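You operate a simulated robot arm through the tools that you are given. There is no shell and no other tool.

The job below is to be done with a simulated robot arm. You get a single attempt, and the scene is never put back.

JOB
Capsule the Thandrish small pear bottle by hand in the job card's foil.
Fine: pleat it crisp with the pleating lever, slide table out again. Set down upright: what you pick out. Where these are worked on the way, their far stop is far enough and under half their travel is too little: slide table.

The check looks at the end state, three seconds after you hand in, the way a careful person would. Anything else that was tipped, shoved, dropped, spilled or broken makes it a failure.

ROBOT AND FRAMES
A 6-joint arm with a two-finger gripper, fixed in place. Base frame: the origin is on the floor under the middle of its stand, x ahead of it, y to its left, z up. Lengths are in m, angles in degrees, forces in N, time in s.
It reaches about 1.572 m from its shoulder. Its first joint turns from -166.0 to 166.0 degrees. Payload 2.45 kg.
Tool frame: the origin (TCP) lies between the finger pads and is the grasp point; the fingertips stand 0.02 m ahead of it; z points along the fingers, y is the line along which they close. The gripper opens to 0.14 m; its body begins 0.168 m behind the TCP.
Orientation is told as [roll, pitch, yaw] about the base's x, y, z axes, in that order, counted from this pose: with the fingers straight down and closing along the base's y, the tool's x points along the base's -x, its y along +y and its z along -z.

CONTROLS
- The arm moves only by the tool servo_tool. Its argument "commands" is a list of rows, each an object of numbers (a shift or turn left out is 0, a gripper value left out holds the last): "tx", "ty", "tz": the shift along the base's x, y, z in m; "rx", "ry", "rz": the turn, a rotation vector about the base's x, y, z in degrees; "gripper": the closure in counts, from 0 (fully open) to 255 (shut). In form: [{"tx": .., "ty": .., "tz": .., "rx": .., "ry": .., "rz": .., "gripper": ..}, ...]. A call has 1 to 20 rows; each row is the pose to reach, as a shift and turn from the pose commanded when the call began. Each row takes 0.2 s and may step no farther than 0.05 m and 8.6 degrees from the row before; otherwise, or with a gripper value out of range, the whole call is refused. A pose out of reach is approached as far as the arm can. The call stops where the force on the tool passes 40 N (or 10 N more than at its start, if that is more) or the arm is blocked; 0.2 s more then pass. Each finger travels about 0.045 m/s and halts on what it meets, pressing with about 38 N; the grip force reading is that of the motor and also rises with nothing between the fingers. The clock runs only during rows and for 0.2 s after the last one: add rows that repeat a pose to give the fingers time. It gives the time, the measured TCP pose, the force on the tool (base axes), the opening and the grip force at its end, in the units of the frame above (readings bear some noise), with the torque about the TCP (base axes, N m) and any sound that the robot's microphone picked up.
- Cameras (640 x 400 px; columns grow to the right, rows downward): "scene" is fixed at [0.0468, -0.4857, 1.7151]; the picture's right is [0.33, -0.94, 0.00], its down [-0.47, -0.17, -0.87] and it looks along [0.82, 0.29, -0.49] (base axes); focal length 254 px, centre (320, 200). "wrist" rides on the gripper at [0.078, 0.011, -0.209] in the tool frame; the picture's right is [-0.14, 0.99, 0.00], its down [-0.92, -0.13, -0.37] and it looks along [-0.37, -0.05, 0.93] (tool axes); focal length 280 px, centre (320, 200). There is no depth. A picture from a camera that has moved, and an enlarged one, comes with that camera's place and axes in the base frame and with its lens. The place of the scene camera against the robot may be out by one fixed shift of up to 0.025 m in any direction.
- get_image(camera): a new picture of that camera. The clock stands still meanwhile.
- close_up(camera, box): a new picture of the part [left, top, right, bottom] of that camera's present view, enlarged. The clock stands still meanwhile.
- close_job(): hands the job in; it is judged then, once.

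Nothing tells you positions but the pictures and the camera data. Unless the task says otherwise, let go and move clear before handing in.

The tools are called after "Request:" as name(argument=value, ...) on one line, values as JSON. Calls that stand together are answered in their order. servo_tool: Moves the arm, as the interface text tells. Its arguments: {"type":"object","properties":{"commands":{"type":"array","items":{"type":"object","properties":{"tx":{"type":"number"},"ty":{"type":"number"},"tz":{"type":"number"},"rx":{"type":"number"},"ry":{"type":"number"},"rz":{"type":"number"},"gripper":{"type":"number"}}}}},"required":["commands"]} The other tools are called the same way: get_image (camera) takes a picture; close_up (camera, box) takes an enlarged picture of a part of a camera's view; close_job () hands the job in.

At the start:

```text
clock: 0.0
tool_pos: [0.5535, -0.1193, 1.5785]
ee_rot: [0.0, -0.1, 0.1]
ft_force: [-0.5, -0.3, 0.2]
ft_torque: [0.01, 0.01, 0.02]
grip_width: 0.1402
grasp_force: 0.0
```

scene: 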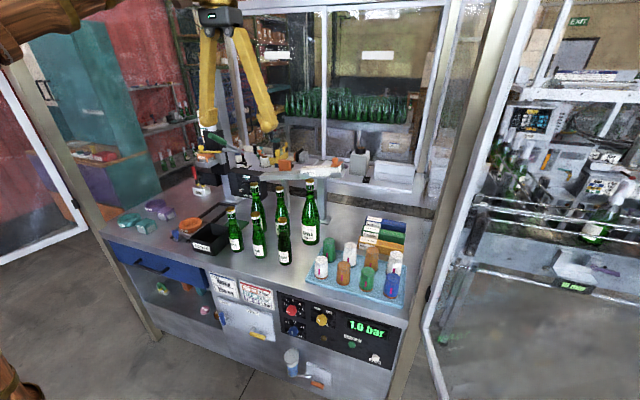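
wrist: 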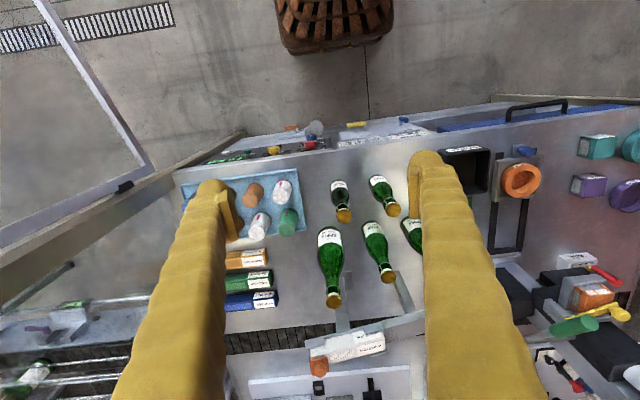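

I see a worktop with bottles, foil capsules on a blue mat, cartons, a slide table and some machine at the back. I'll look closer at parts of the scene before moving anything.

Request:
close_up(camera="scene", box=[190, 160, 350, 280])

Request:
close_up(camera="scene", box=[290, 200, 430, 300])

Request:
close_up(camera="scene", box=[190, 260, 400, 390])

Request:
close_up(camera="scene", box=[170, 110, 340, 220])

Request:
close_up(camera="wrist", box=[160, 120, 440, 320])

Request:
close_up(camera="wrist", box=[400, 100, 640, 400])

```text
3.33 times, centred on (270, 220) of scene
camera zoom: at [0.0468, -0.4857, 1.7151], right [0.33, -0.94, 0.0], down [-0.47, -0.17, -0.87], along [0.82, 0.29, -0.49], focal length 845 px, centre (487, 133)
```

zoom: 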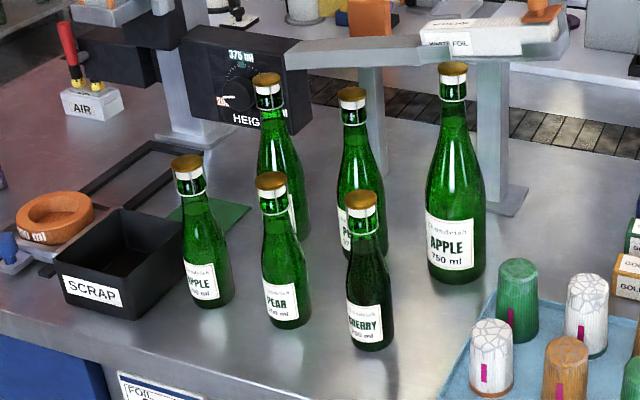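

```text
4.00 times, centred on (360, 250) of scene
camera zoom: at [0.0468, -0.4857, 1.7151], right [0.33, -0.94, 0.0], down [-0.47, -0.17, -0.87], along [0.82, 0.29, -0.49], focal length 1014 px, centre (160, 0)
```

zoom: 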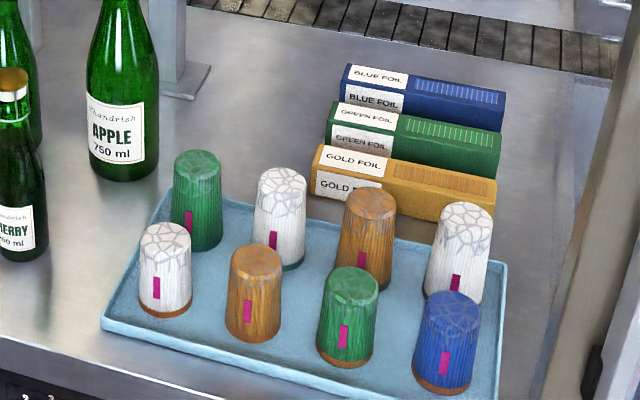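

```text
3.05 times, centred on (295, 325) of scene
camera zoom: at [0.0468, -0.4857, 1.7151], right [0.33, -0.94, 0.0], down [-0.47, -0.17, -0.87], along [0.82, 0.29, -0.49], focal length 773 px, centre (396, -181)
```

zoom: 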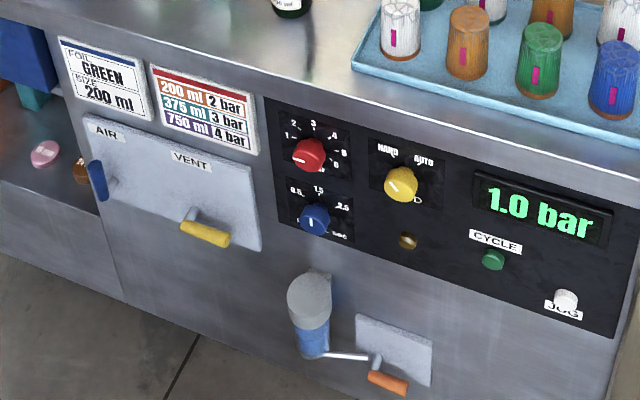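

```text
3.64 times, centred on (255, 165) of scene
camera zoom: at [0.0468, -0.4857, 1.7151], right [0.33, -0.94, 0.0], down [-0.47, -0.17, -0.87], along [0.82, 0.29, -0.49], focal length 922 px, centre (556, 327)
```

zoom: 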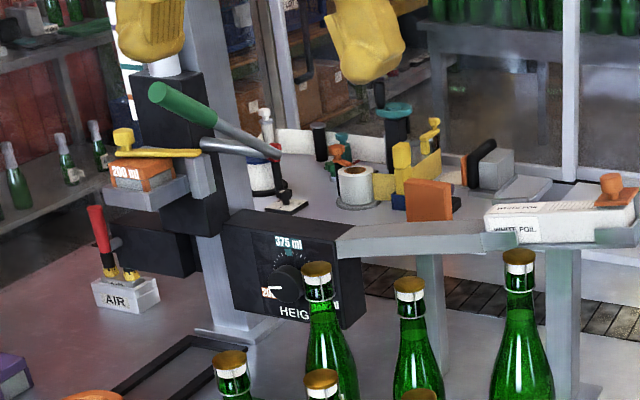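

```text
2.00 times, centred on (300, 220) of wrist
camera zoom: at [0.4759, -0.1076, 1.7887], right [0.14, 0.99, 0.0], down [0.92, -0.13, 0.37], along [0.37, -0.05, -0.93], focal length 561 px, centre (360, 160)
```

zoom: 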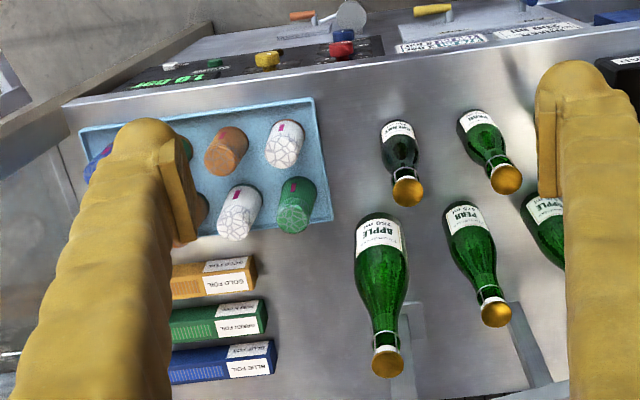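

```text
1.33 times, centred on (520, 250) of wrist
camera zoom: at [0.4759, -0.1076, 1.7887], right [0.14, 0.99, 0.0], down [0.92, -0.13, 0.37], along [0.37, -0.05, -0.93], focal length 374 px, centre (53, 133)
```

zoom: 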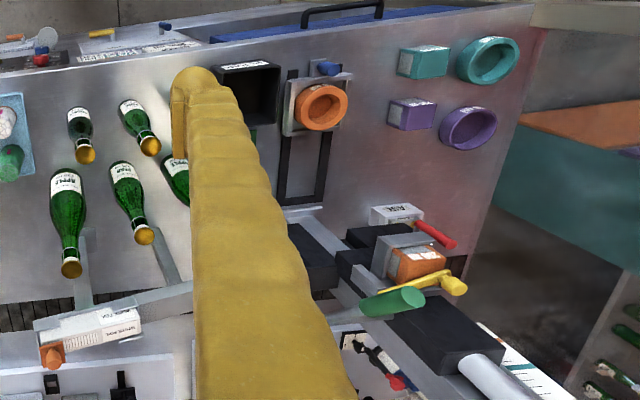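

The job card reads GREEN foil, 200 ml. I need to read the bottle labels, capsule sizes, machine dials, and slide table in more detail.

Request:
close_up(camera="scene", box=[225, 175, 305, 265])

Request:
close_up(camera="scene", box=[265, 285, 400, 365])

Request:
close_up(camera="scene", box=[165, 185, 255, 255])

Request:
close_up(camera="scene", box=[185, 120, 285, 200])

Request:
close_up(camera="scene", box=[305, 225, 415, 305])

Request:
close_up(camera="scene", box=[100, 190, 200, 300])

```text
4.44 times, centred on (265, 220) of scene
camera zoom: at [0.0468, -0.4857, 1.7151], right [0.33, -0.94, 0.0], down [-0.47, -0.17, -0.87], along [0.82, 0.29, -0.49], focal length 1127 px, centre (564, 111)
```

zoom: 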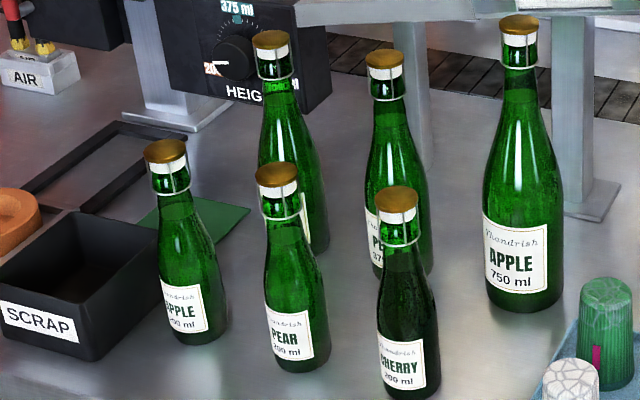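

```text
4.74 times, centred on (332, 325) of scene
camera zoom: at [0.0468, -0.4857, 1.7151], right [0.33, -0.94, 0.0], down [-0.47, -0.17, -0.87], along [0.82, 0.29, -0.49], focal length 1202 px, centre (261, -393)
```

zoom: 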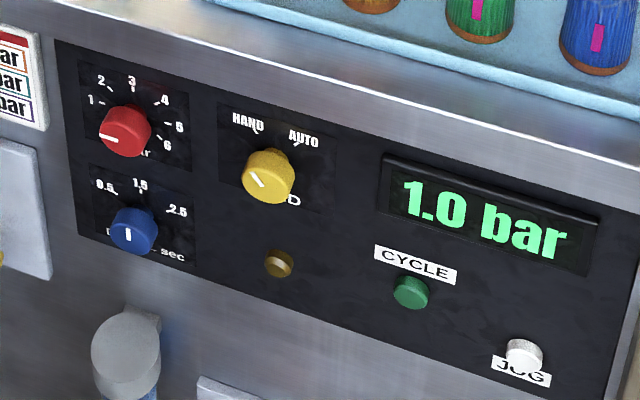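

```text
5.71 times, centred on (210, 220) of scene
camera zoom: at [0.0468, -0.4857, 1.7151], right [0.33, -0.94, 0.0], down [-0.47, -0.17, -0.87], along [0.82, 0.29, -0.49], focal length 1449 px, centre (949, 86)
```

zoom: 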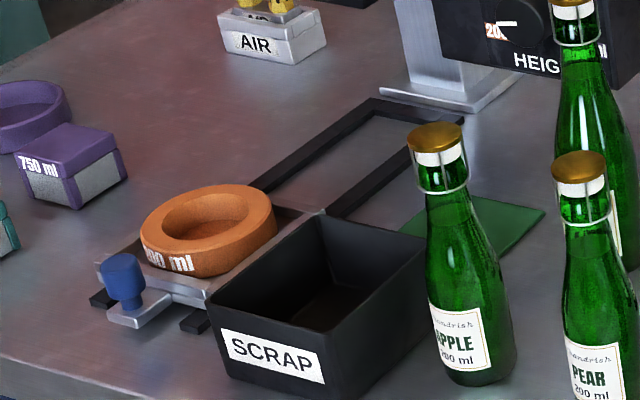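

```text
5.00 times, centred on (235, 160) of scene
camera zoom: at [0.0468, -0.4857, 1.7151], right [0.33, -0.94, 0.0], down [-0.47, -0.17, -0.87], along [0.82, 0.29, -0.49], focal length 1268 px, centre (745, 400)
```

zoom: 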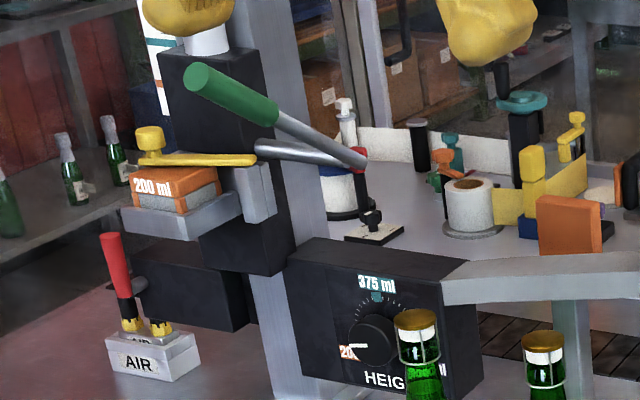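

```text
5.00 times, centred on (360, 265) of scene
camera zoom: at [0.0468, -0.4857, 1.7151], right [0.33, -0.94, 0.0], down [-0.47, -0.17, -0.87], along [0.82, 0.29, -0.49], focal length 1268 px, centre (120, -125)
```

zoom: 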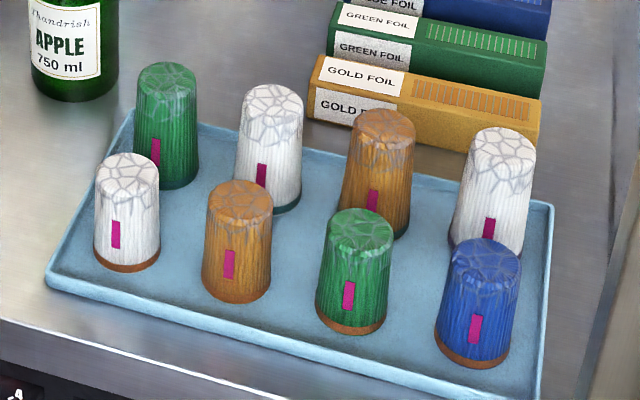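

```text
3.64 times, centred on (150, 245) of scene
camera zoom: at [0.0468, -0.4857, 1.7151], right [0.33, -0.94, 0.0], down [-0.47, -0.17, -0.87], along [0.82, 0.29, -0.49], focal length 922 px, centre (938, 36)
```

zoom: 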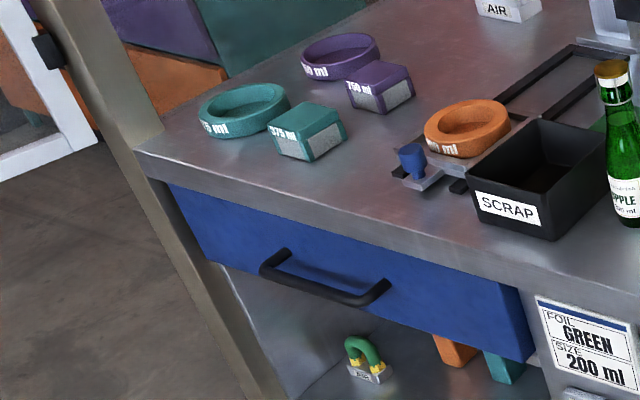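

The machine seems set up for 200 ml (orange seat ring and orange die, height dial by "200"). The small pear bottle stands near (0.77, 0.03) and the slide table ring near (0.82, 0.46). I'll raise no contact and just swing the wrist camera in front of the machine to study it.

Request:
servo_tool(commands=[{"ty": 0.043, "tz": -0.01, "tx": -0.004, "ry": -3}, {"ty": 0.086, "tz": -0.02, "tx": -0.008, "ry": -6}, {"ty": 0.129, "tz": -0.03, "tx": -0.012, "ry": -9}, {"ty": 0.172, "tz": -0.04, "tx": -0.016, "ry": -12}, {"ty": 0.215, "tz": -0.05, "tx": -0.02, "ry": -15}, {"ty": 0.258, "tz": -0.06, "tx": -0.024, "ry": -18}, {"ty": 0.301, "tz": -0.07, "tx": -0.028, "ry": -21}, {"ty": 0.344, "tz": -0.08, "tx": -0.032, "ry": -24}, {"ty": 0.387, "tz": -0.09, "tx": -0.036, "ry": -27}, {"ty": 0.43, "tz": -0.1, "tx": -0.04, "ry": -30}, {"ty": 0.473, "tz": -0.11, "tx": -0.044, "ry": -33}, {"ty": 0.516, "tz": -0.12, "tx": -0.048, "ry": -36}, {"ty": 0.559, "tz": -0.13, "tx": -0.052, "ry": -39}])

Request:
get_image(camera="wrist")

Request:
get_image(camera="scene")

```text
clock: 2.8
tool_pos: [0.4995, 0.4426, 1.4506]
ee_rot: [0.0, -39.1, -0.2]
ft_force: [-0.8, -0.4, 0.0]
ft_torque: [0.03, 0.07, 0.03]
grip_width: 0.14
grasp_force: 0.1
```

```text
taken
camera wrist: at [0.3072, 0.4531, 1.5641], right [0.11, 0.99, 0.09], down [0.48, -0.13, 0.87], along [0.87, -0.05, -0.49], focal length 280 px, centre (320, 200)
```

wrist: 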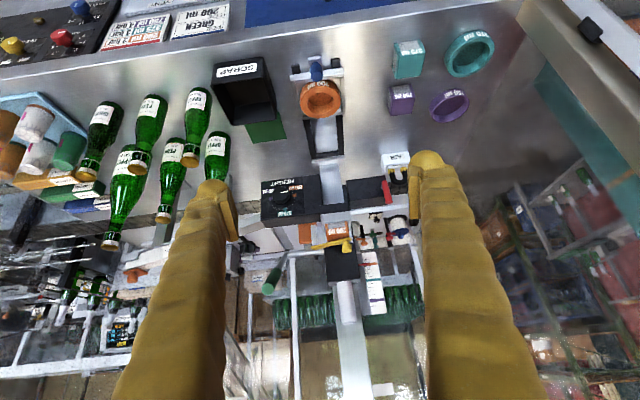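

```text
taken
```

scene: 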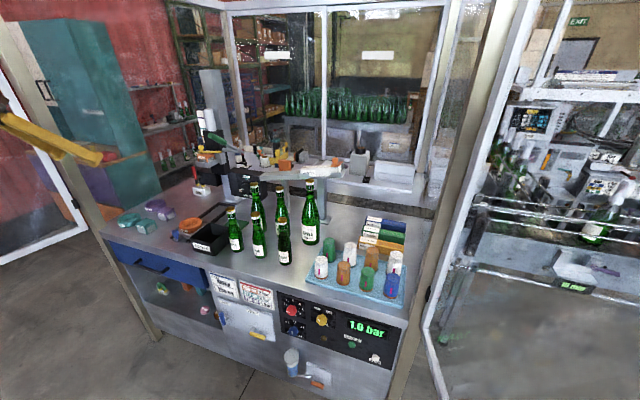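

The camera now faces the machine (upside down). I'll enlarge the machine head, lever, height dial and slide table.

Request:
close_up(camera="wrist", box=[250, 150, 420, 320])

Request:
close_up(camera="wrist", box=[200, 40, 380, 170])

Request:
close_up(camera="wrist", box=[70, 70, 240, 250])

Request:
close_up(camera="scene", box=[180, 60, 300, 200])

Request:
close_up(camera="scene", box=[190, 130, 270, 200])

```text
2.35 times, centred on (335, 235) of wrist
camera zoom: at [0.3072, 0.4531, 1.5641], right [0.11, 0.99, 0.09], down [0.48, -0.13, 0.87], along [0.87, -0.05, -0.49], focal length 660 px, centre (285, 118)
```

zoom: 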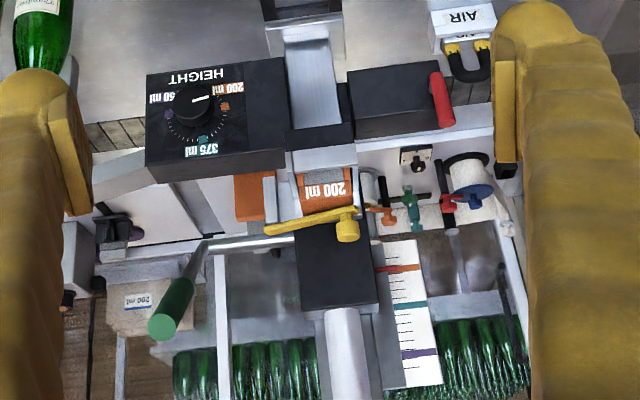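

```text
3.08 times, centred on (290, 105) of wrist
camera zoom: at [0.3072, 0.4531, 1.5641], right [0.11, 0.99, 0.09], down [0.48, -0.13, 0.87], along [0.87, -0.05, -0.49], focal length 863 px, centre (412, 492)
```

zoom: 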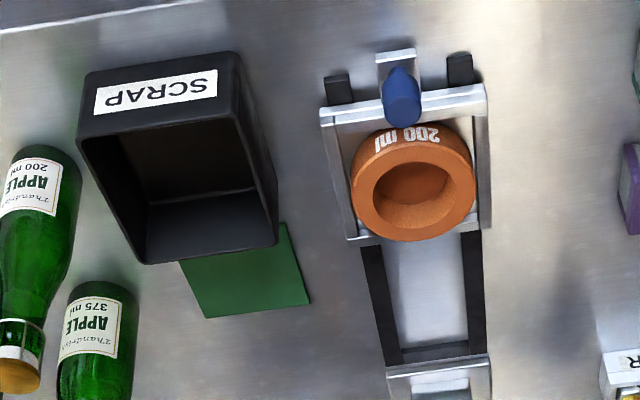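

```text
2.22 times, centred on (155, 160) of wrist
camera zoom: at [0.3072, 0.4531, 1.5641], right [0.11, 0.99, 0.09], down [0.48, -0.13, 0.87], along [0.87, -0.05, -0.49], focal length 623 px, centre (687, 289)
```

zoom: 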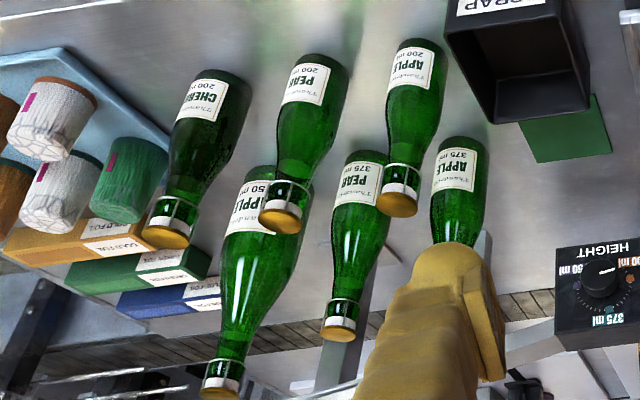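

```text
2.86 times, centred on (240, 130) of scene
camera zoom: at [0.0468, -0.4857, 1.7151], right [0.33, -0.94, 0.0], down [-0.47, -0.17, -0.87], along [0.82, 0.29, -0.49], focal length 725 px, centre (549, 400)
```

zoom: 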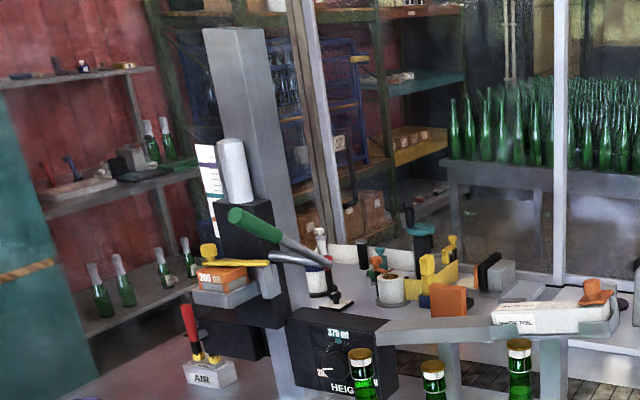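

```text
5.71 times, centred on (230, 165) of scene
camera zoom: at [0.0468, -0.4857, 1.7151], right [0.33, -0.94, 0.0], down [-0.47, -0.17, -0.87], along [0.82, 0.29, -0.49], focal length 1449 px, centre (834, 400)
```

zoom: 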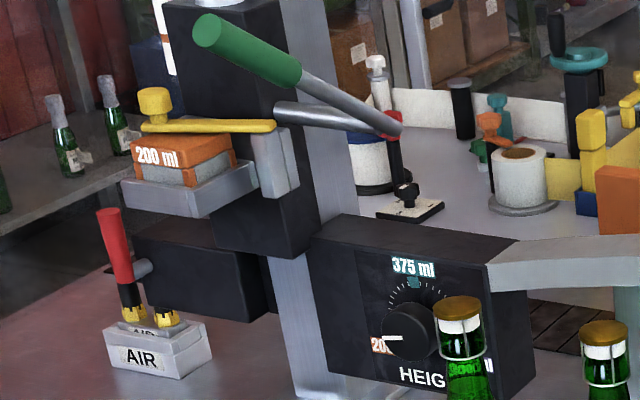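

Everything is set for 200 ml: orange die in the head, dial and head scale at orange, orange seat ring. The pleating lever's green handle ends near (0.89, 0.295, 1.43) and pivots about a y-axis near (1.09, 0.29, 1.29). Next I look at the bottles from above the pear.

Request:
servo_tool(commands=[{"tx": 0.026, "ty": -0.04, "tz": -0.005, "ry": 3.9}, {"tx": 0.052, "ty": -0.08, "tz": -0.01, "ry": 7.8}, {"tx": 0.078, "ty": -0.12, "tz": -0.015, "ry": 11.7}, {"tx": 0.104, "ty": -0.16, "tz": -0.02, "ry": 15.6}, {"tx": 0.13, "ty": -0.2, "tz": -0.025, "ry": 19.5}, {"tx": 0.156, "ty": -0.24, "tz": -0.03, "ry": 23.4}, {"tx": 0.182, "ty": -0.28, "tz": -0.035, "ry": 27.3}, {"tx": 0.208, "ty": -0.32, "tz": -0.04, "ry": 31.2}, {"tx": 0.234, "ty": -0.36, "tz": -0.045, "ry": 35.1}, {"tx": 0.26, "ty": -0.4, "tz": -0.05, "ry": 39}])

Request:
get_image(camera="wrist")

Request:
close_up(camera="scene", box=[275, 290, 335, 345])

```text
clock: 5.0
tool_pos: [0.7616, 0.0373, 1.4017]
ee_rot: [0.1, -0.3, 0.0]
ft_force: [-1.5, 0.3, 0.4]
ft_torque: [0.01, -0.14, 0.02]
grip_width: 0.1399
grasp_force: 0.0
```

```text
taken
camera wrist: at [0.6848, 0.0492, 1.6115], right [0.14, 0.99, 0.0], down [0.92, -0.13, 0.37], along [0.37, -0.05, -0.93], focal length 280 px, centre (320, 200)
```

wrist: 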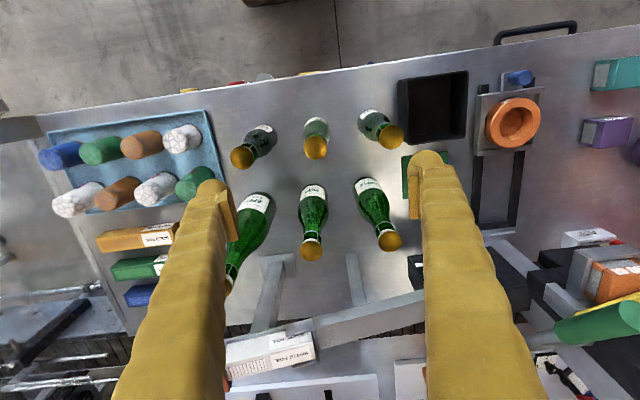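

```text
7.27 times, centred on (305, 318) of scene
camera zoom: at [0.0468, -0.4857, 1.7151], right [0.33, -0.94, 0.0], down [-0.47, -0.17, -0.87], along [0.82, 0.29, -0.49], focal length 1844 px, centre (429, -654)
```

zoom: 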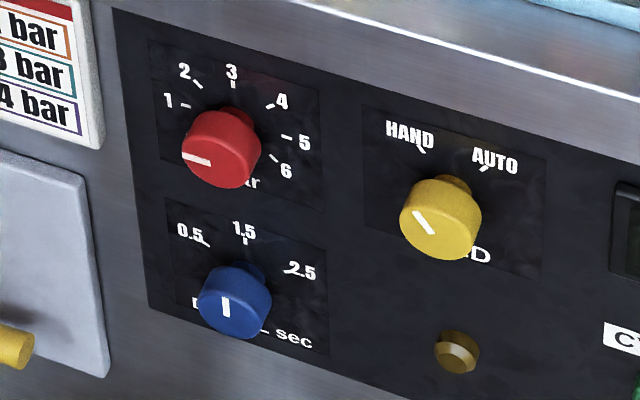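

The selector is at HAND already. Directly below me the small pear stands in the middle of the front row between cherry and apple. I'll zoom in to get its exact position and read labels.

Request:
close_up(camera="wrist", box=[230, 90, 410, 200])

Request:
close_up(camera="wrist", box=[400, 50, 560, 250])

Request:
close_up(camera="wrist", box=[30, 100, 230, 230])

```text
3.56 times, centred on (320, 145) of wrist
camera zoom: at [0.6848, 0.0492, 1.6115], right [0.14, 0.99, 0.0], down [0.92, -0.13, 0.37], along [0.37, -0.05, -0.93], focal length 997 px, centre (320, 396)
```

zoom: 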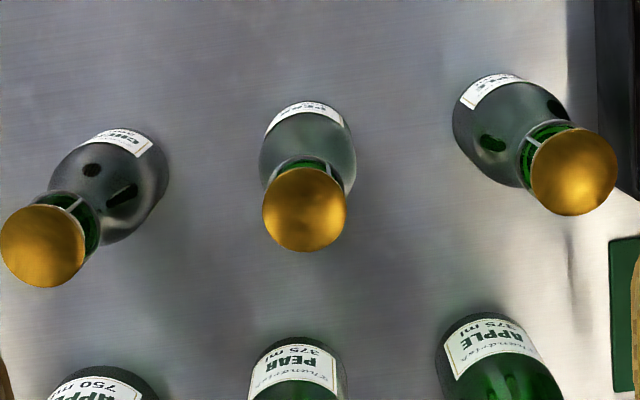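

```text
2.00 times, centred on (480, 150) of wrist
camera zoom: at [0.6848, 0.0492, 1.6115], right [0.14, 0.99, 0.0], down [0.92, -0.13, 0.37], along [0.37, -0.05, -0.93], focal length 561 px, centre (0, 300)
```

zoom: 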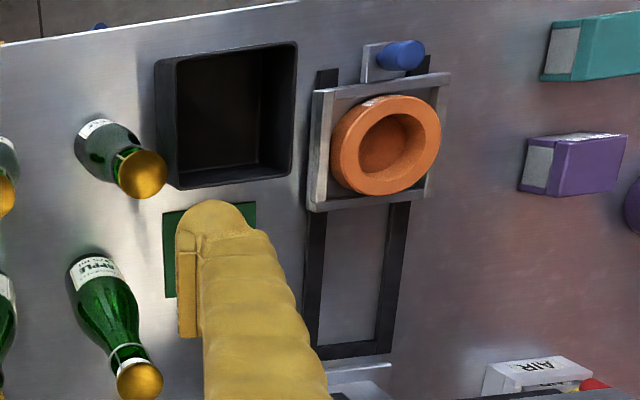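

```text
3.08 times, centred on (130, 165) of wrist
camera zoom: at [0.6848, 0.0492, 1.6115], right [0.14, 0.99, 0.0], down [0.92, -0.13, 0.37], along [0.37, -0.05, -0.93], focal length 863 px, centre (905, 308)
```

zoom: 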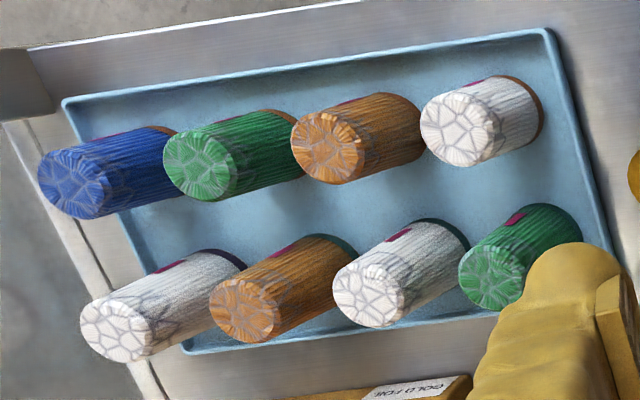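

The pear's cap is at about (0.770, 0.030, 1.171), the bench near z 0.97, neighbours 0.12 m to each side. I'll half close the gripper so the fingers fit between neighbours, centre over the pear, and re-read the pose.

Request:
servo_tool(commands=[{"tx": 0.004, "ty": -0.004, "tz": 0, "gripper": 95}, {"tx": 0.008, "ty": -0.008, "tz": 0, "gripper": 95}, {"tx": 0.008, "ty": -0.008, "tz": 0, "gripper": 95}, {"tx": 0.008, "ty": -0.008, "tz": 0, "gripper": 95}, {"tx": 0.008, "ty": -0.008, "tz": 0, "gripper": 95}])

Request:
servo_tool(commands=[{"tx": 0}])

Request:
servo_tool(commands=[{"tx": 0}])

Request:
get_image(camera="wrist")

```text
clock: 6.2
tool_pos: [0.7713, 0.0315, 1.4005]
ee_rot: [0.0, -0.1, 0.1]
ft_force: [0.9, 0.0, -0.1]
ft_torque: [0.03, 0.0, -0.01]
grip_width: 0.0881
grasp_force: 0.0
```

```text
clock: 6.6
tool_pos: [0.7708, 0.0319, 1.3998]
ee_rot: [0.0, -0.1, 0.0]
ft_force: [0.5, -0.3, 0.0]
ft_torque: [0.03, -0.01, 0.01]
grip_width: 0.0876
grasp_force: 0.0
```

```text
clock: 7.0
tool_pos: [0.771, 0.0306, 1.3999]
ee_rot: [0.0, 0.1, 0.0]
ft_force: [-0.3, 0.0, -0.1]
ft_torque: [-0.01, -0.02, 0.02]
grip_width: 0.0875
grasp_force: 0.2
```

```text
taken
camera wrist: at [0.6931, 0.043, 1.6099], right [0.14, 0.99, 0.0], down [0.92, -0.13, 0.37], along [0.37, -0.05, -0.93], focal length 280 px, centre (320, 200)
```

wrist: 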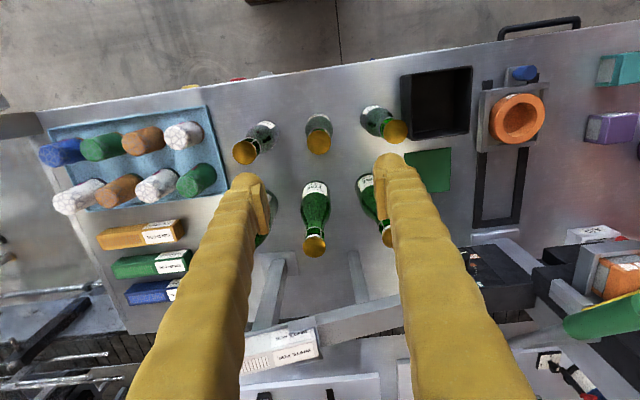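

Request:
close_up(camera="wrist", box=[270, 90, 370, 170])

Request:
close_up(camera="wrist", box=[460, 50, 580, 250])

```text
5.00 times, centred on (320, 130) of wrist
camera zoom: at [0.6931, 0.043, 1.6099], right [0.14, 0.99, 0.0], down [0.92, -0.13, 0.37], along [0.37, -0.05, -0.93], focal length 1402 px, centre (320, 550)
```

zoom: 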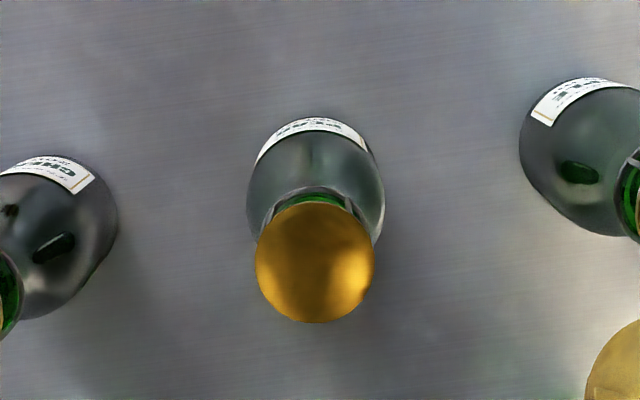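

```text
2.00 times, centred on (520, 150) of wrist
camera zoom: at [0.6931, 0.043, 1.6099], right [0.14, 0.99, 0.0], down [0.92, -0.13, 0.37], along [0.37, -0.05, -0.93], focal length 561 px, centre (-80, 300)
```

zoom: 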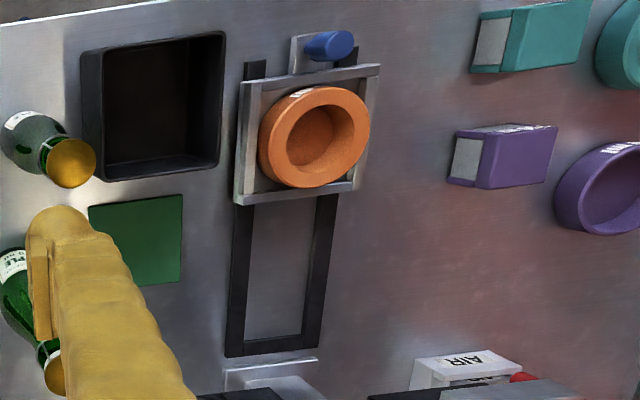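

The gripper is centred on the pear bottle at (0.771, 0.030). Descending part way and checking clearance to the neighbours.

Request:
servo_tool(commands=[{"tz": -0.04, "ty": -0.001}, {"tz": -0.08, "ty": -0.001}, {"tz": -0.12, "ty": -0.001}, {"tz": -0.16, "ty": -0.001}, {"tz": -0.2, "ty": -0.001}, {"tz": -0.2, "ty": -0.001}])

Request:
get_image(camera="wrist")

Request:
close_up(camera="scene", box=[200, 120, 340, 280])

```text
clock: 8.4
tool_pos: [0.771, 0.0323, 1.2023]
ee_rot: [0.0, -0.1, 0.1]
ft_force: [-0.3, -0.3, 0.0]
ft_torque: [-0.02, -0.03, -0.01]
grip_width: 0.088
grasp_force: 0.0
```

```text
taken
camera wrist: at [0.6932, 0.0435, 1.411], right [0.14, 0.99, 0.0], down [0.92, -0.13, 0.37], along [0.37, -0.05, -0.93], focal length 280 px, centre (320, 200)
```

wrist: 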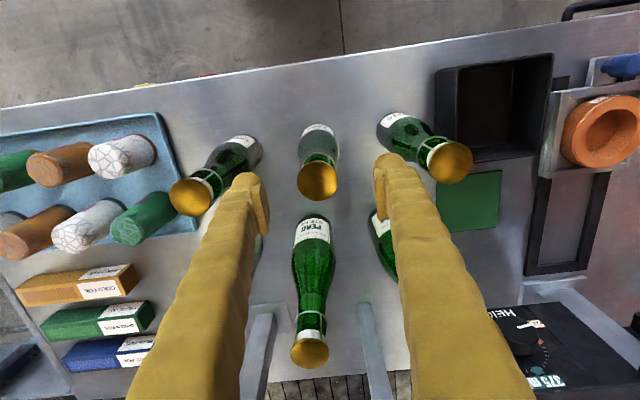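

```text
2.50 times, centred on (270, 200) of scene
camera zoom: at [0.0468, -0.4857, 1.7151], right [0.33, -0.94, 0.0], down [-0.47, -0.17, -0.87], along [0.82, 0.29, -0.49], focal length 634 px, centre (445, 200)
```

zoom: 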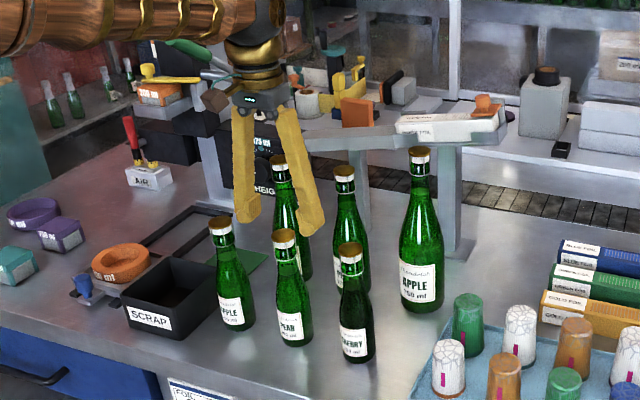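

Clear on both sides. Continuing down to body height and closing gently on the bottle.

Request:
servo_tool(commands=[{"tz": -0.03}, {"tz": -0.06}, {"tz": -0.09}, {"tz": -0.12}, {"tz": -0.14}, {"tz": -0.155}, {"tz": -0.155}])

Request:
get_image(camera="wrist")

Request:
close_up(camera="scene", box=[200, 140, 340, 280])

```text
clock: 10.0
tool_pos: [0.771, 0.0314, 1.0453]
ee_rot: [0.0, 0.0, 0.0]
ft_force: [-0.3, 0.4, 0.6]
ft_torque: [-0.01, -0.02, 0.05]
grip_width: 0.0878
grasp_force: 0.0
```

```text
taken
camera wrist: at [0.6938, 0.0422, 1.2544], right [0.14, 0.99, 0.0], down [0.92, -0.13, 0.37], along [0.37, -0.05, -0.93], focal length 280 px, centre (320, 200)
```

wrist: 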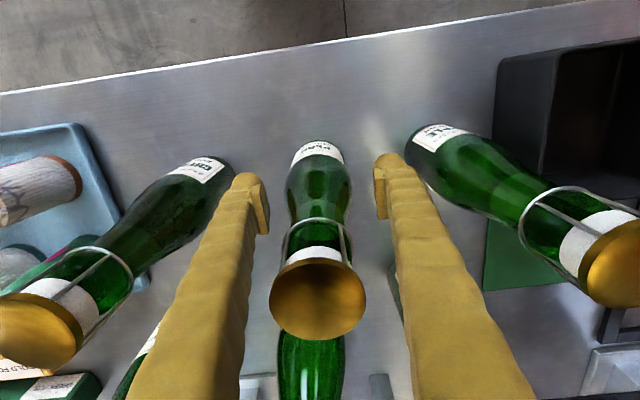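

```text
2.86 times, centred on (270, 210) of scene
camera zoom: at [0.0468, -0.4857, 1.7151], right [0.33, -0.94, 0.0], down [-0.47, -0.17, -0.87], along [0.82, 0.29, -0.49], focal length 725 px, centre (463, 171)
```

zoom: 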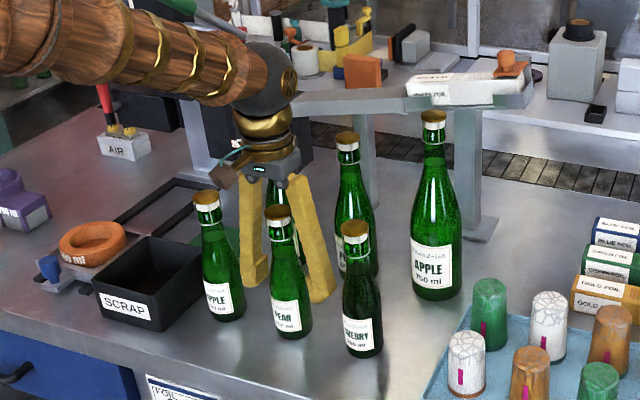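

The bottle is centred between the fingers but at the start of its shoulder. I'll go 15 mm lower onto the straight body and close.

Request:
servo_tool(commands=[{"tz": -0.008}, {"tz": -0.016}, {"tz": -0.016}, {"tz": -0.016, "gripper": 120}, {"tz": -0.016, "gripper": 140}, {"tz": -0.016, "gripper": 160}, {"tz": -0.016, "gripper": 180}, {"tz": -0.016, "gripper": 200}, {"tz": -0.016, "gripper": 200}, {"tz": -0.016, "gripper": 200}])

Request:
get_image(camera="wrist")

```text
clock: 12.2
tool_pos: [0.77, 0.0305, 1.0282]
ee_rot: [-0.1, 0.0, -0.1]
ft_force: [0.0, -1.4, 0.8]
ft_torque: [-0.05, 0.01, 0.03]
grip_width: 0.0564
grasp_force: 38.4
```

```text
taken
camera wrist: at [0.6931, 0.043, 1.2374], right [0.14, 0.99, 0.0], down [0.92, -0.13, 0.37], along [0.37, -0.05, -0.93], focal length 280 px, centre (320, 200)
```

wrist: 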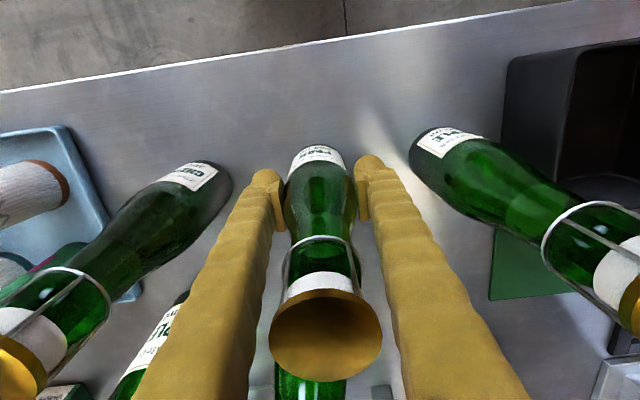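

Bottle is gripped firmly (opening 0.056). Lifting straight up.

Request:
servo_tool(commands=[{"tz": 0.01}, {"tz": 0.03}, {"tz": 0.07}, {"tz": 0.11}, {"tz": 0.15}, {"tz": 0.19}, {"tz": 0.23}, {"tz": 0.255}, {"tz": 0.255}])

Request:
get_image(camera="wrist")

Request:
get_image(camera="scene")

```text
clock: 14.2
tool_pos: [0.7736, 0.0319, 1.2837]
ee_rot: [0.0, 0.0, 0.0]
ft_force: [0.3, 0.6, -4.5]
ft_torque: [0.01, 0.02, -0.02]
grip_width: 0.0561
grasp_force: 37.7
```

```text
taken
camera wrist: at [0.6961, 0.0433, 1.4942], right [0.14, 0.99, 0.0], down [0.92, -0.13, 0.37], along [0.36, -0.05, -0.93], focal length 280 px, centre (320, 200)
```

wrist: 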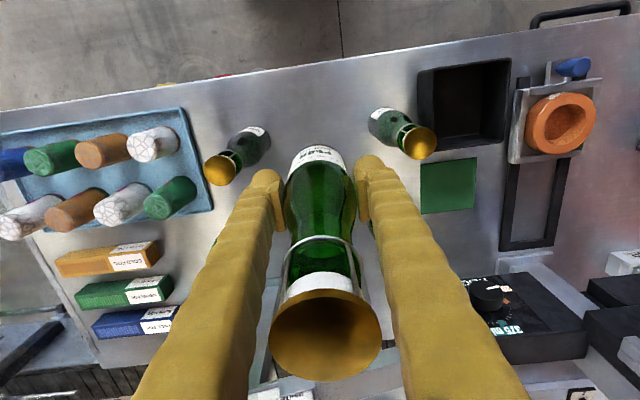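

```text
taken
```

scene: 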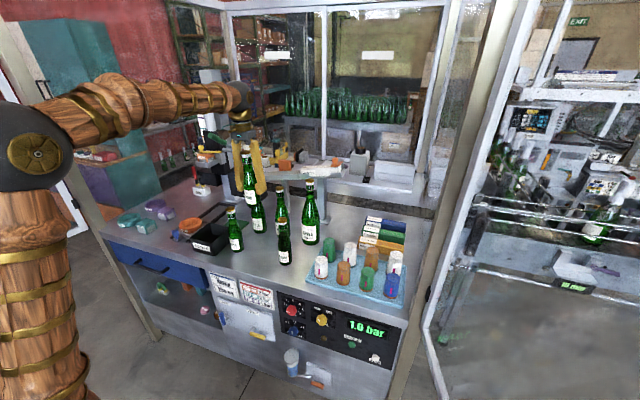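

The bottle is up and hanging straight. Now carrying it in front of the lever toward the slide table.

Request:
servo_tool(commands=[{"tx": -0.018, "ty": 0.03}, {"tx": -0.036, "ty": 0.065}, {"tx": -0.054, "ty": 0.1}, {"tx": -0.07, "ty": 0.14}, {"tx": -0.07, "ty": 0.18}, {"tx": -0.07, "ty": 0.22}, {"tx": -0.07, "ty": 0.26}, {"tx": -0.07, "ty": 0.3}, {"tx": -0.07, "ty": 0.34}, {"tx": -0.07, "ty": 0.38}, {"tx": -0.07, "ty": 0.42}, {"tx": -0.07, "ty": 0.42}])

Request:
get_image(camera="wrist")

Request:
get_image(camera="scene")

```text
clock: 16.8
tool_pos: [0.6999, 0.4506, 1.2849]
ee_rot: [0.0, 0.0, 0.0]
ft_force: [-0.5, 0.5, -5.5]
ft_torque: [0.0, 0.0, 0.0]
grip_width: 0.0562
grasp_force: 38.0
```

```text
taken
camera wrist: at [0.6225, 0.4616, 1.4949], right [0.14, 0.99, 0.0], down [0.92, -0.13, 0.37], along [0.36, -0.05, -0.93], focal length 280 px, centre (320, 200)
```

wrist: 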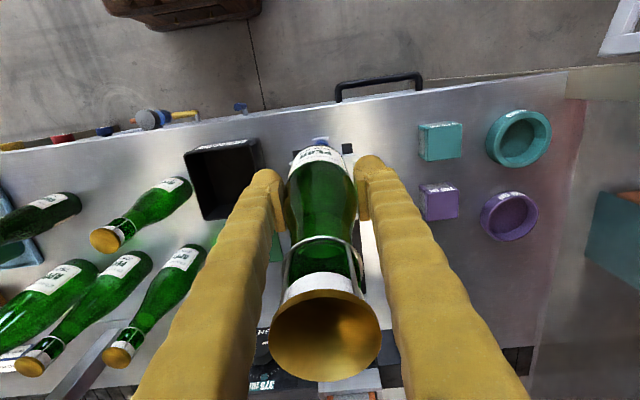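

```text
taken
```

scene: 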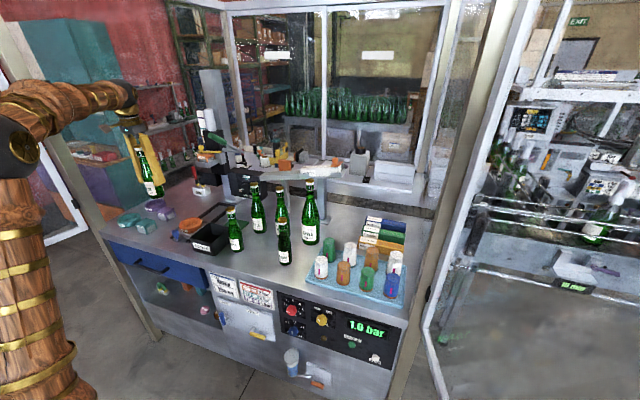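

I want an unobstructed look at the ring to pin its centre before lowering, so I shift sideways a little with the bottle held high.

Request:
servo_tool(commands=[{"ty": -0.045}, {"ty": -0.09}, {"ty": -0.135}, {"ty": -0.18}, {"ty": -0.18}, {"ty": -0.18}])

Request:
close_up(camera="wrist", box=[400, 60, 560, 220])

Request:
get_image(camera="wrist")

```text
clock: 18.2
tool_pos: [0.7008, 0.2721, 1.2843]
ee_rot: [0.1, 0.0, 0.0]
ft_force: [0.1, -0.1, -4.8]
ft_torque: [0.0, 0.0, -0.01]
grip_width: 0.0562
grasp_force: 37.9
```

```text
2.50 times, centred on (480, 140) of wrist
camera zoom: at [0.6227, 0.2836, 1.4931], right [0.14, 0.99, 0.0], down [0.92, -0.13, 0.37], along [0.36, -0.05, -0.93], focal length 701 px, centre (-80, 350)
```

zoom: 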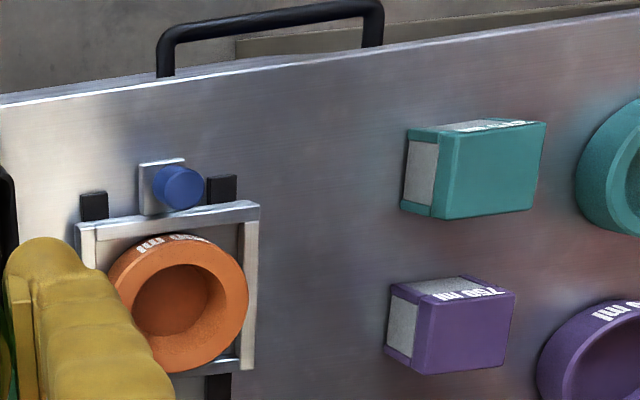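

```text
taken
camera wrist: at [0.6227, 0.2836, 1.4931], right [0.14, 0.99, 0.0], down [0.92, -0.13, 0.37], along [0.36, -0.05, -0.93], focal length 280 px, centre (320, 200)
```

wrist: 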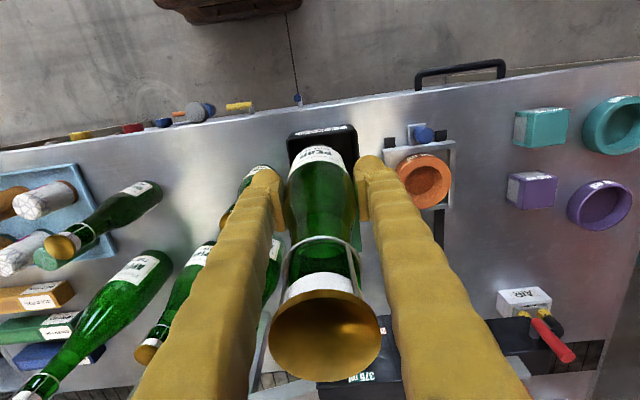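

Ring centre comes out near (0.806, 0.450), ring top about z 1.00. Moving the bottle above it.

Request:
servo_tool(commands=[{"ty": 0.045}, {"ty": 0.09}, {"ty": 0.135}, {"ty": 0.178}, {"ty": 0.178, "tx": 0.04}, {"ty": 0.178, "tx": 0.08}, {"ty": 0.178, "tx": 0.1052}, {"ty": 0.178, "tx": 0.1052, "tz": -0.04}, {"ty": 0.178, "tx": 0.1052, "tz": -0.08}, {"ty": 0.178, "tx": 0.1052, "tz": -0.12}, {"ty": 0.178, "tx": 0.1052, "tz": -0.15}, {"ty": 0.178, "tx": 0.1052, "tz": -0.15}, {"ty": 0.178, "tx": 0.1052, "tz": -0.15}])

Request:
get_image(camera="wrist")

Request:
close_up(camera="scene", box=[150, 140, 280, 260])

```text
clock: 21.0
tool_pos: [0.8023, 0.4493, 1.1339]
ee_rot: [0.0, 0.0, 0.1]
ft_force: [-0.7, 0.0, -3.7]
ft_torque: [-0.01, 0.02, -0.01]
grip_width: 0.0567
grasp_force: 38.4
```

```text
taken
camera wrist: at [0.7255, 0.4615, 1.3439], right [0.14, 0.99, 0.0], down [0.92, -0.13, 0.37], along [0.36, -0.05, -0.93], focal length 280 px, centre (320, 200)
```

wrist: 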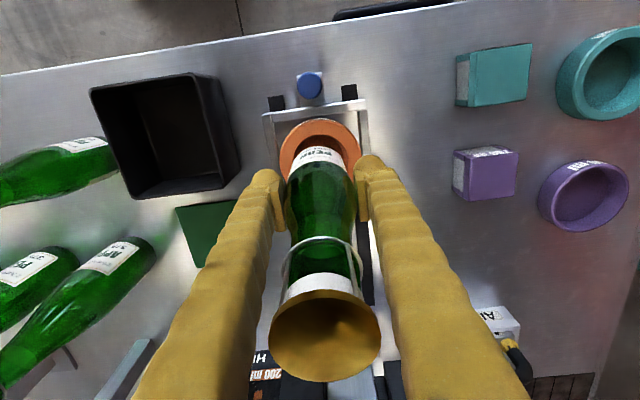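

```text
3.33 times, centred on (215, 200) of scene
camera zoom: at [0.0468, -0.4857, 1.7151], right [0.33, -0.94, 0.0], down [-0.47, -0.17, -0.87], along [0.82, 0.29, -0.49], focal length 845 px, centre (670, 200)
```

zoom: 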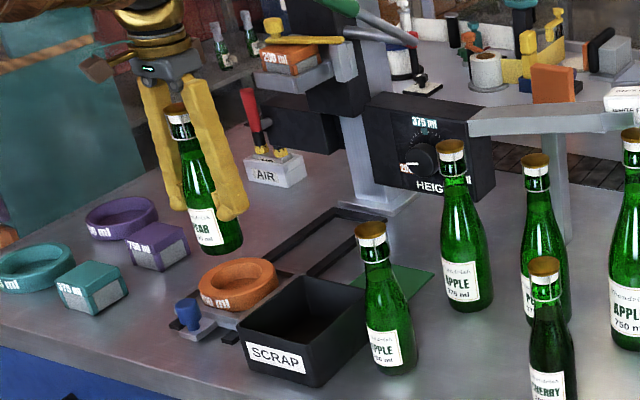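

Request:
close_up(camera="wrist", box=[250, 60, 390, 220])

Request:
servo_tool(commands=[{"tx": 0}])

```text
2.50 times, centred on (320, 140) of wrist
camera zoom: at [0.7255, 0.4615, 1.3439], right [0.14, 0.99, 0.0], down [0.92, -0.13, 0.37], along [0.36, -0.05, -0.93], focal length 701 px, centre (320, 350)
```

zoom: 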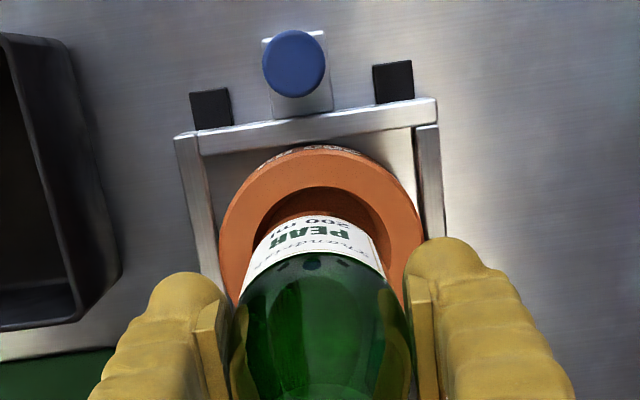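

```text
clock: 21.4
tool_pos: [0.8031, 0.4503, 1.1336]
ee_rot: [0.0, 0.0, 0.0]
ft_force: [-0.2, 0.5, -4.9]
ft_torque: [-0.01, 0.01, 0.04]
grip_width: 0.0564
grasp_force: 37.9
```

Ring centre refined to (0.8055, 0.4508) with hole radius ≈ 0.032; bottle axis at about (0.803, 0.450). I'll correct by 2.5 mm and lower in small steps, watching force.

Request:
servo_tool(commands=[{"tx": 0.0025, "ty": 0.001, "tz": -0.02}, {"tx": 0.0025, "ty": 0.001, "tz": -0.04}, {"tx": 0.0025, "ty": 0.001, "tz": -0.055}, {"tx": 0.0025, "ty": 0.001, "tz": -0.055}, {"tx": 0.0025, "ty": 0.001, "tz": -0.055}])

Request:
close_up(camera="wrist", box=[250, 60, 390, 220])

Request:
close_up(camera="scene", box=[160, 150, 260, 260])

```text
clock: 22.6
tool_pos: [0.8088, 0.4511, 1.0803]
ee_rot: [-0.1, 0.0, 0.0]
ft_force: [-0.3, 0.4, -4.0]
ft_torque: [0.0, -0.01, 0.02]
grip_width: 0.0564
grasp_force: 37.9
```

```text
2.50 times, centred on (320, 140) of wrist
camera zoom: at [0.7312, 0.462, 1.2898], right [0.14, 0.99, 0.0], down [0.92, -0.13, 0.37], along [0.36, -0.05, -0.93], focal length 701 px, centre (320, 350)
```

zoom: 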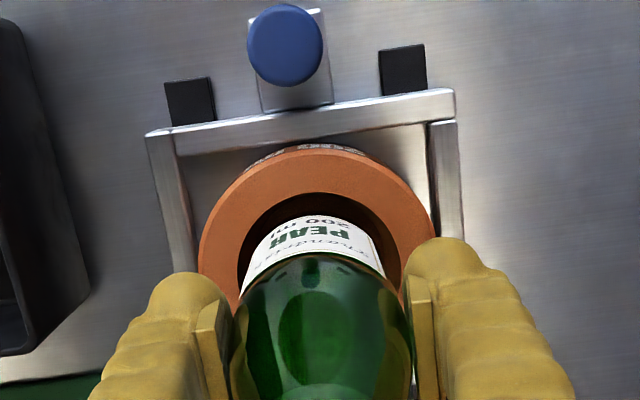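

```text
3.64 times, centred on (210, 205) of scene
camera zoom: at [0.0468, -0.4857, 1.7151], right [0.33, -0.94, 0.0], down [-0.47, -0.17, -0.87], along [0.82, 0.29, -0.49], focal length 922 px, centre (720, 182)
```

zoom: 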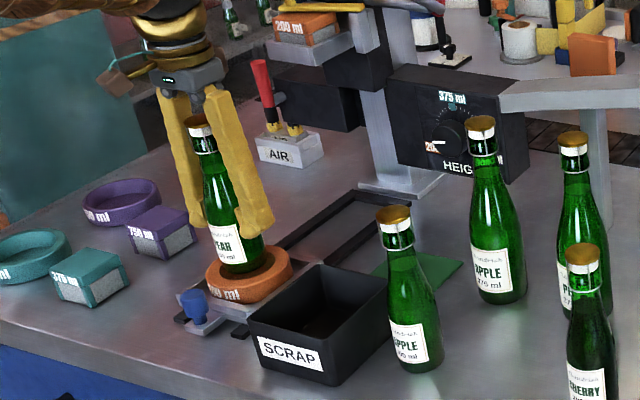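

Request:
servo_tool(commands=[{"tx": 0}, {"tx": 0}])

Request:
servo_tool(commands=[{"tx": 0}])

```text
clock: 23.2
tool_pos: [0.8081, 0.4491, 1.0794]
ee_rot: [0.0, -0.1, -0.1]
ft_force: [0.2, 0.0, -4.4]
ft_torque: [-0.02, -0.02, 0.0]
grip_width: 0.0564
grasp_force: 37.5
```

```text
clock: 23.6
tool_pos: [0.8083, 0.4511, 1.0816]
ee_rot: [0.1, 0.0, 0.0]
ft_force: [0.4, 0.4, -3.9]
ft_torque: [0.01, -0.01, -0.01]
grip_width: 0.0561
grasp_force: 37.9
```

True TCP x settled at 0.808; the ring centre is 0.8054, so I shift 3 mm back and lower slowly.

Request:
servo_tool(commands=[{"tx": -0.003, "tz": 0}, {"tx": -0.003, "tz": -0.008}, {"tx": -0.003, "tz": -0.016}, {"tx": -0.003, "tz": -0.016}])

Request:
close_up(camera="wrist", box=[250, 60, 390, 220])

```text
clock: 24.6
tool_pos: [0.8068, 0.4514, 1.0617]
ee_rot: [0.0, 0.0, -0.1]
ft_force: [-0.8, -0.8, -4.1]
ft_torque: [0.0, 0.01, -0.02]
grip_width: 0.0565
grasp_force: 37.2
```

```text
2.50 times, centred on (320, 140) of wrist
camera zoom: at [0.7279, 0.4621, 1.2715], right [0.14, 0.99, 0.0], down [0.92, -0.13, 0.37], along [0.36, -0.05, -0.93], focal length 701 px, centre (320, 350)
```

zoom: 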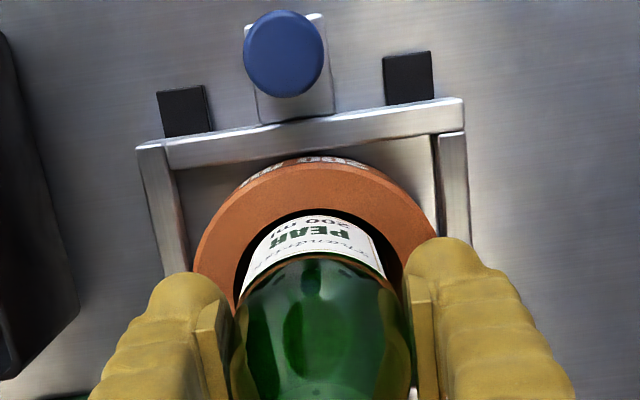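

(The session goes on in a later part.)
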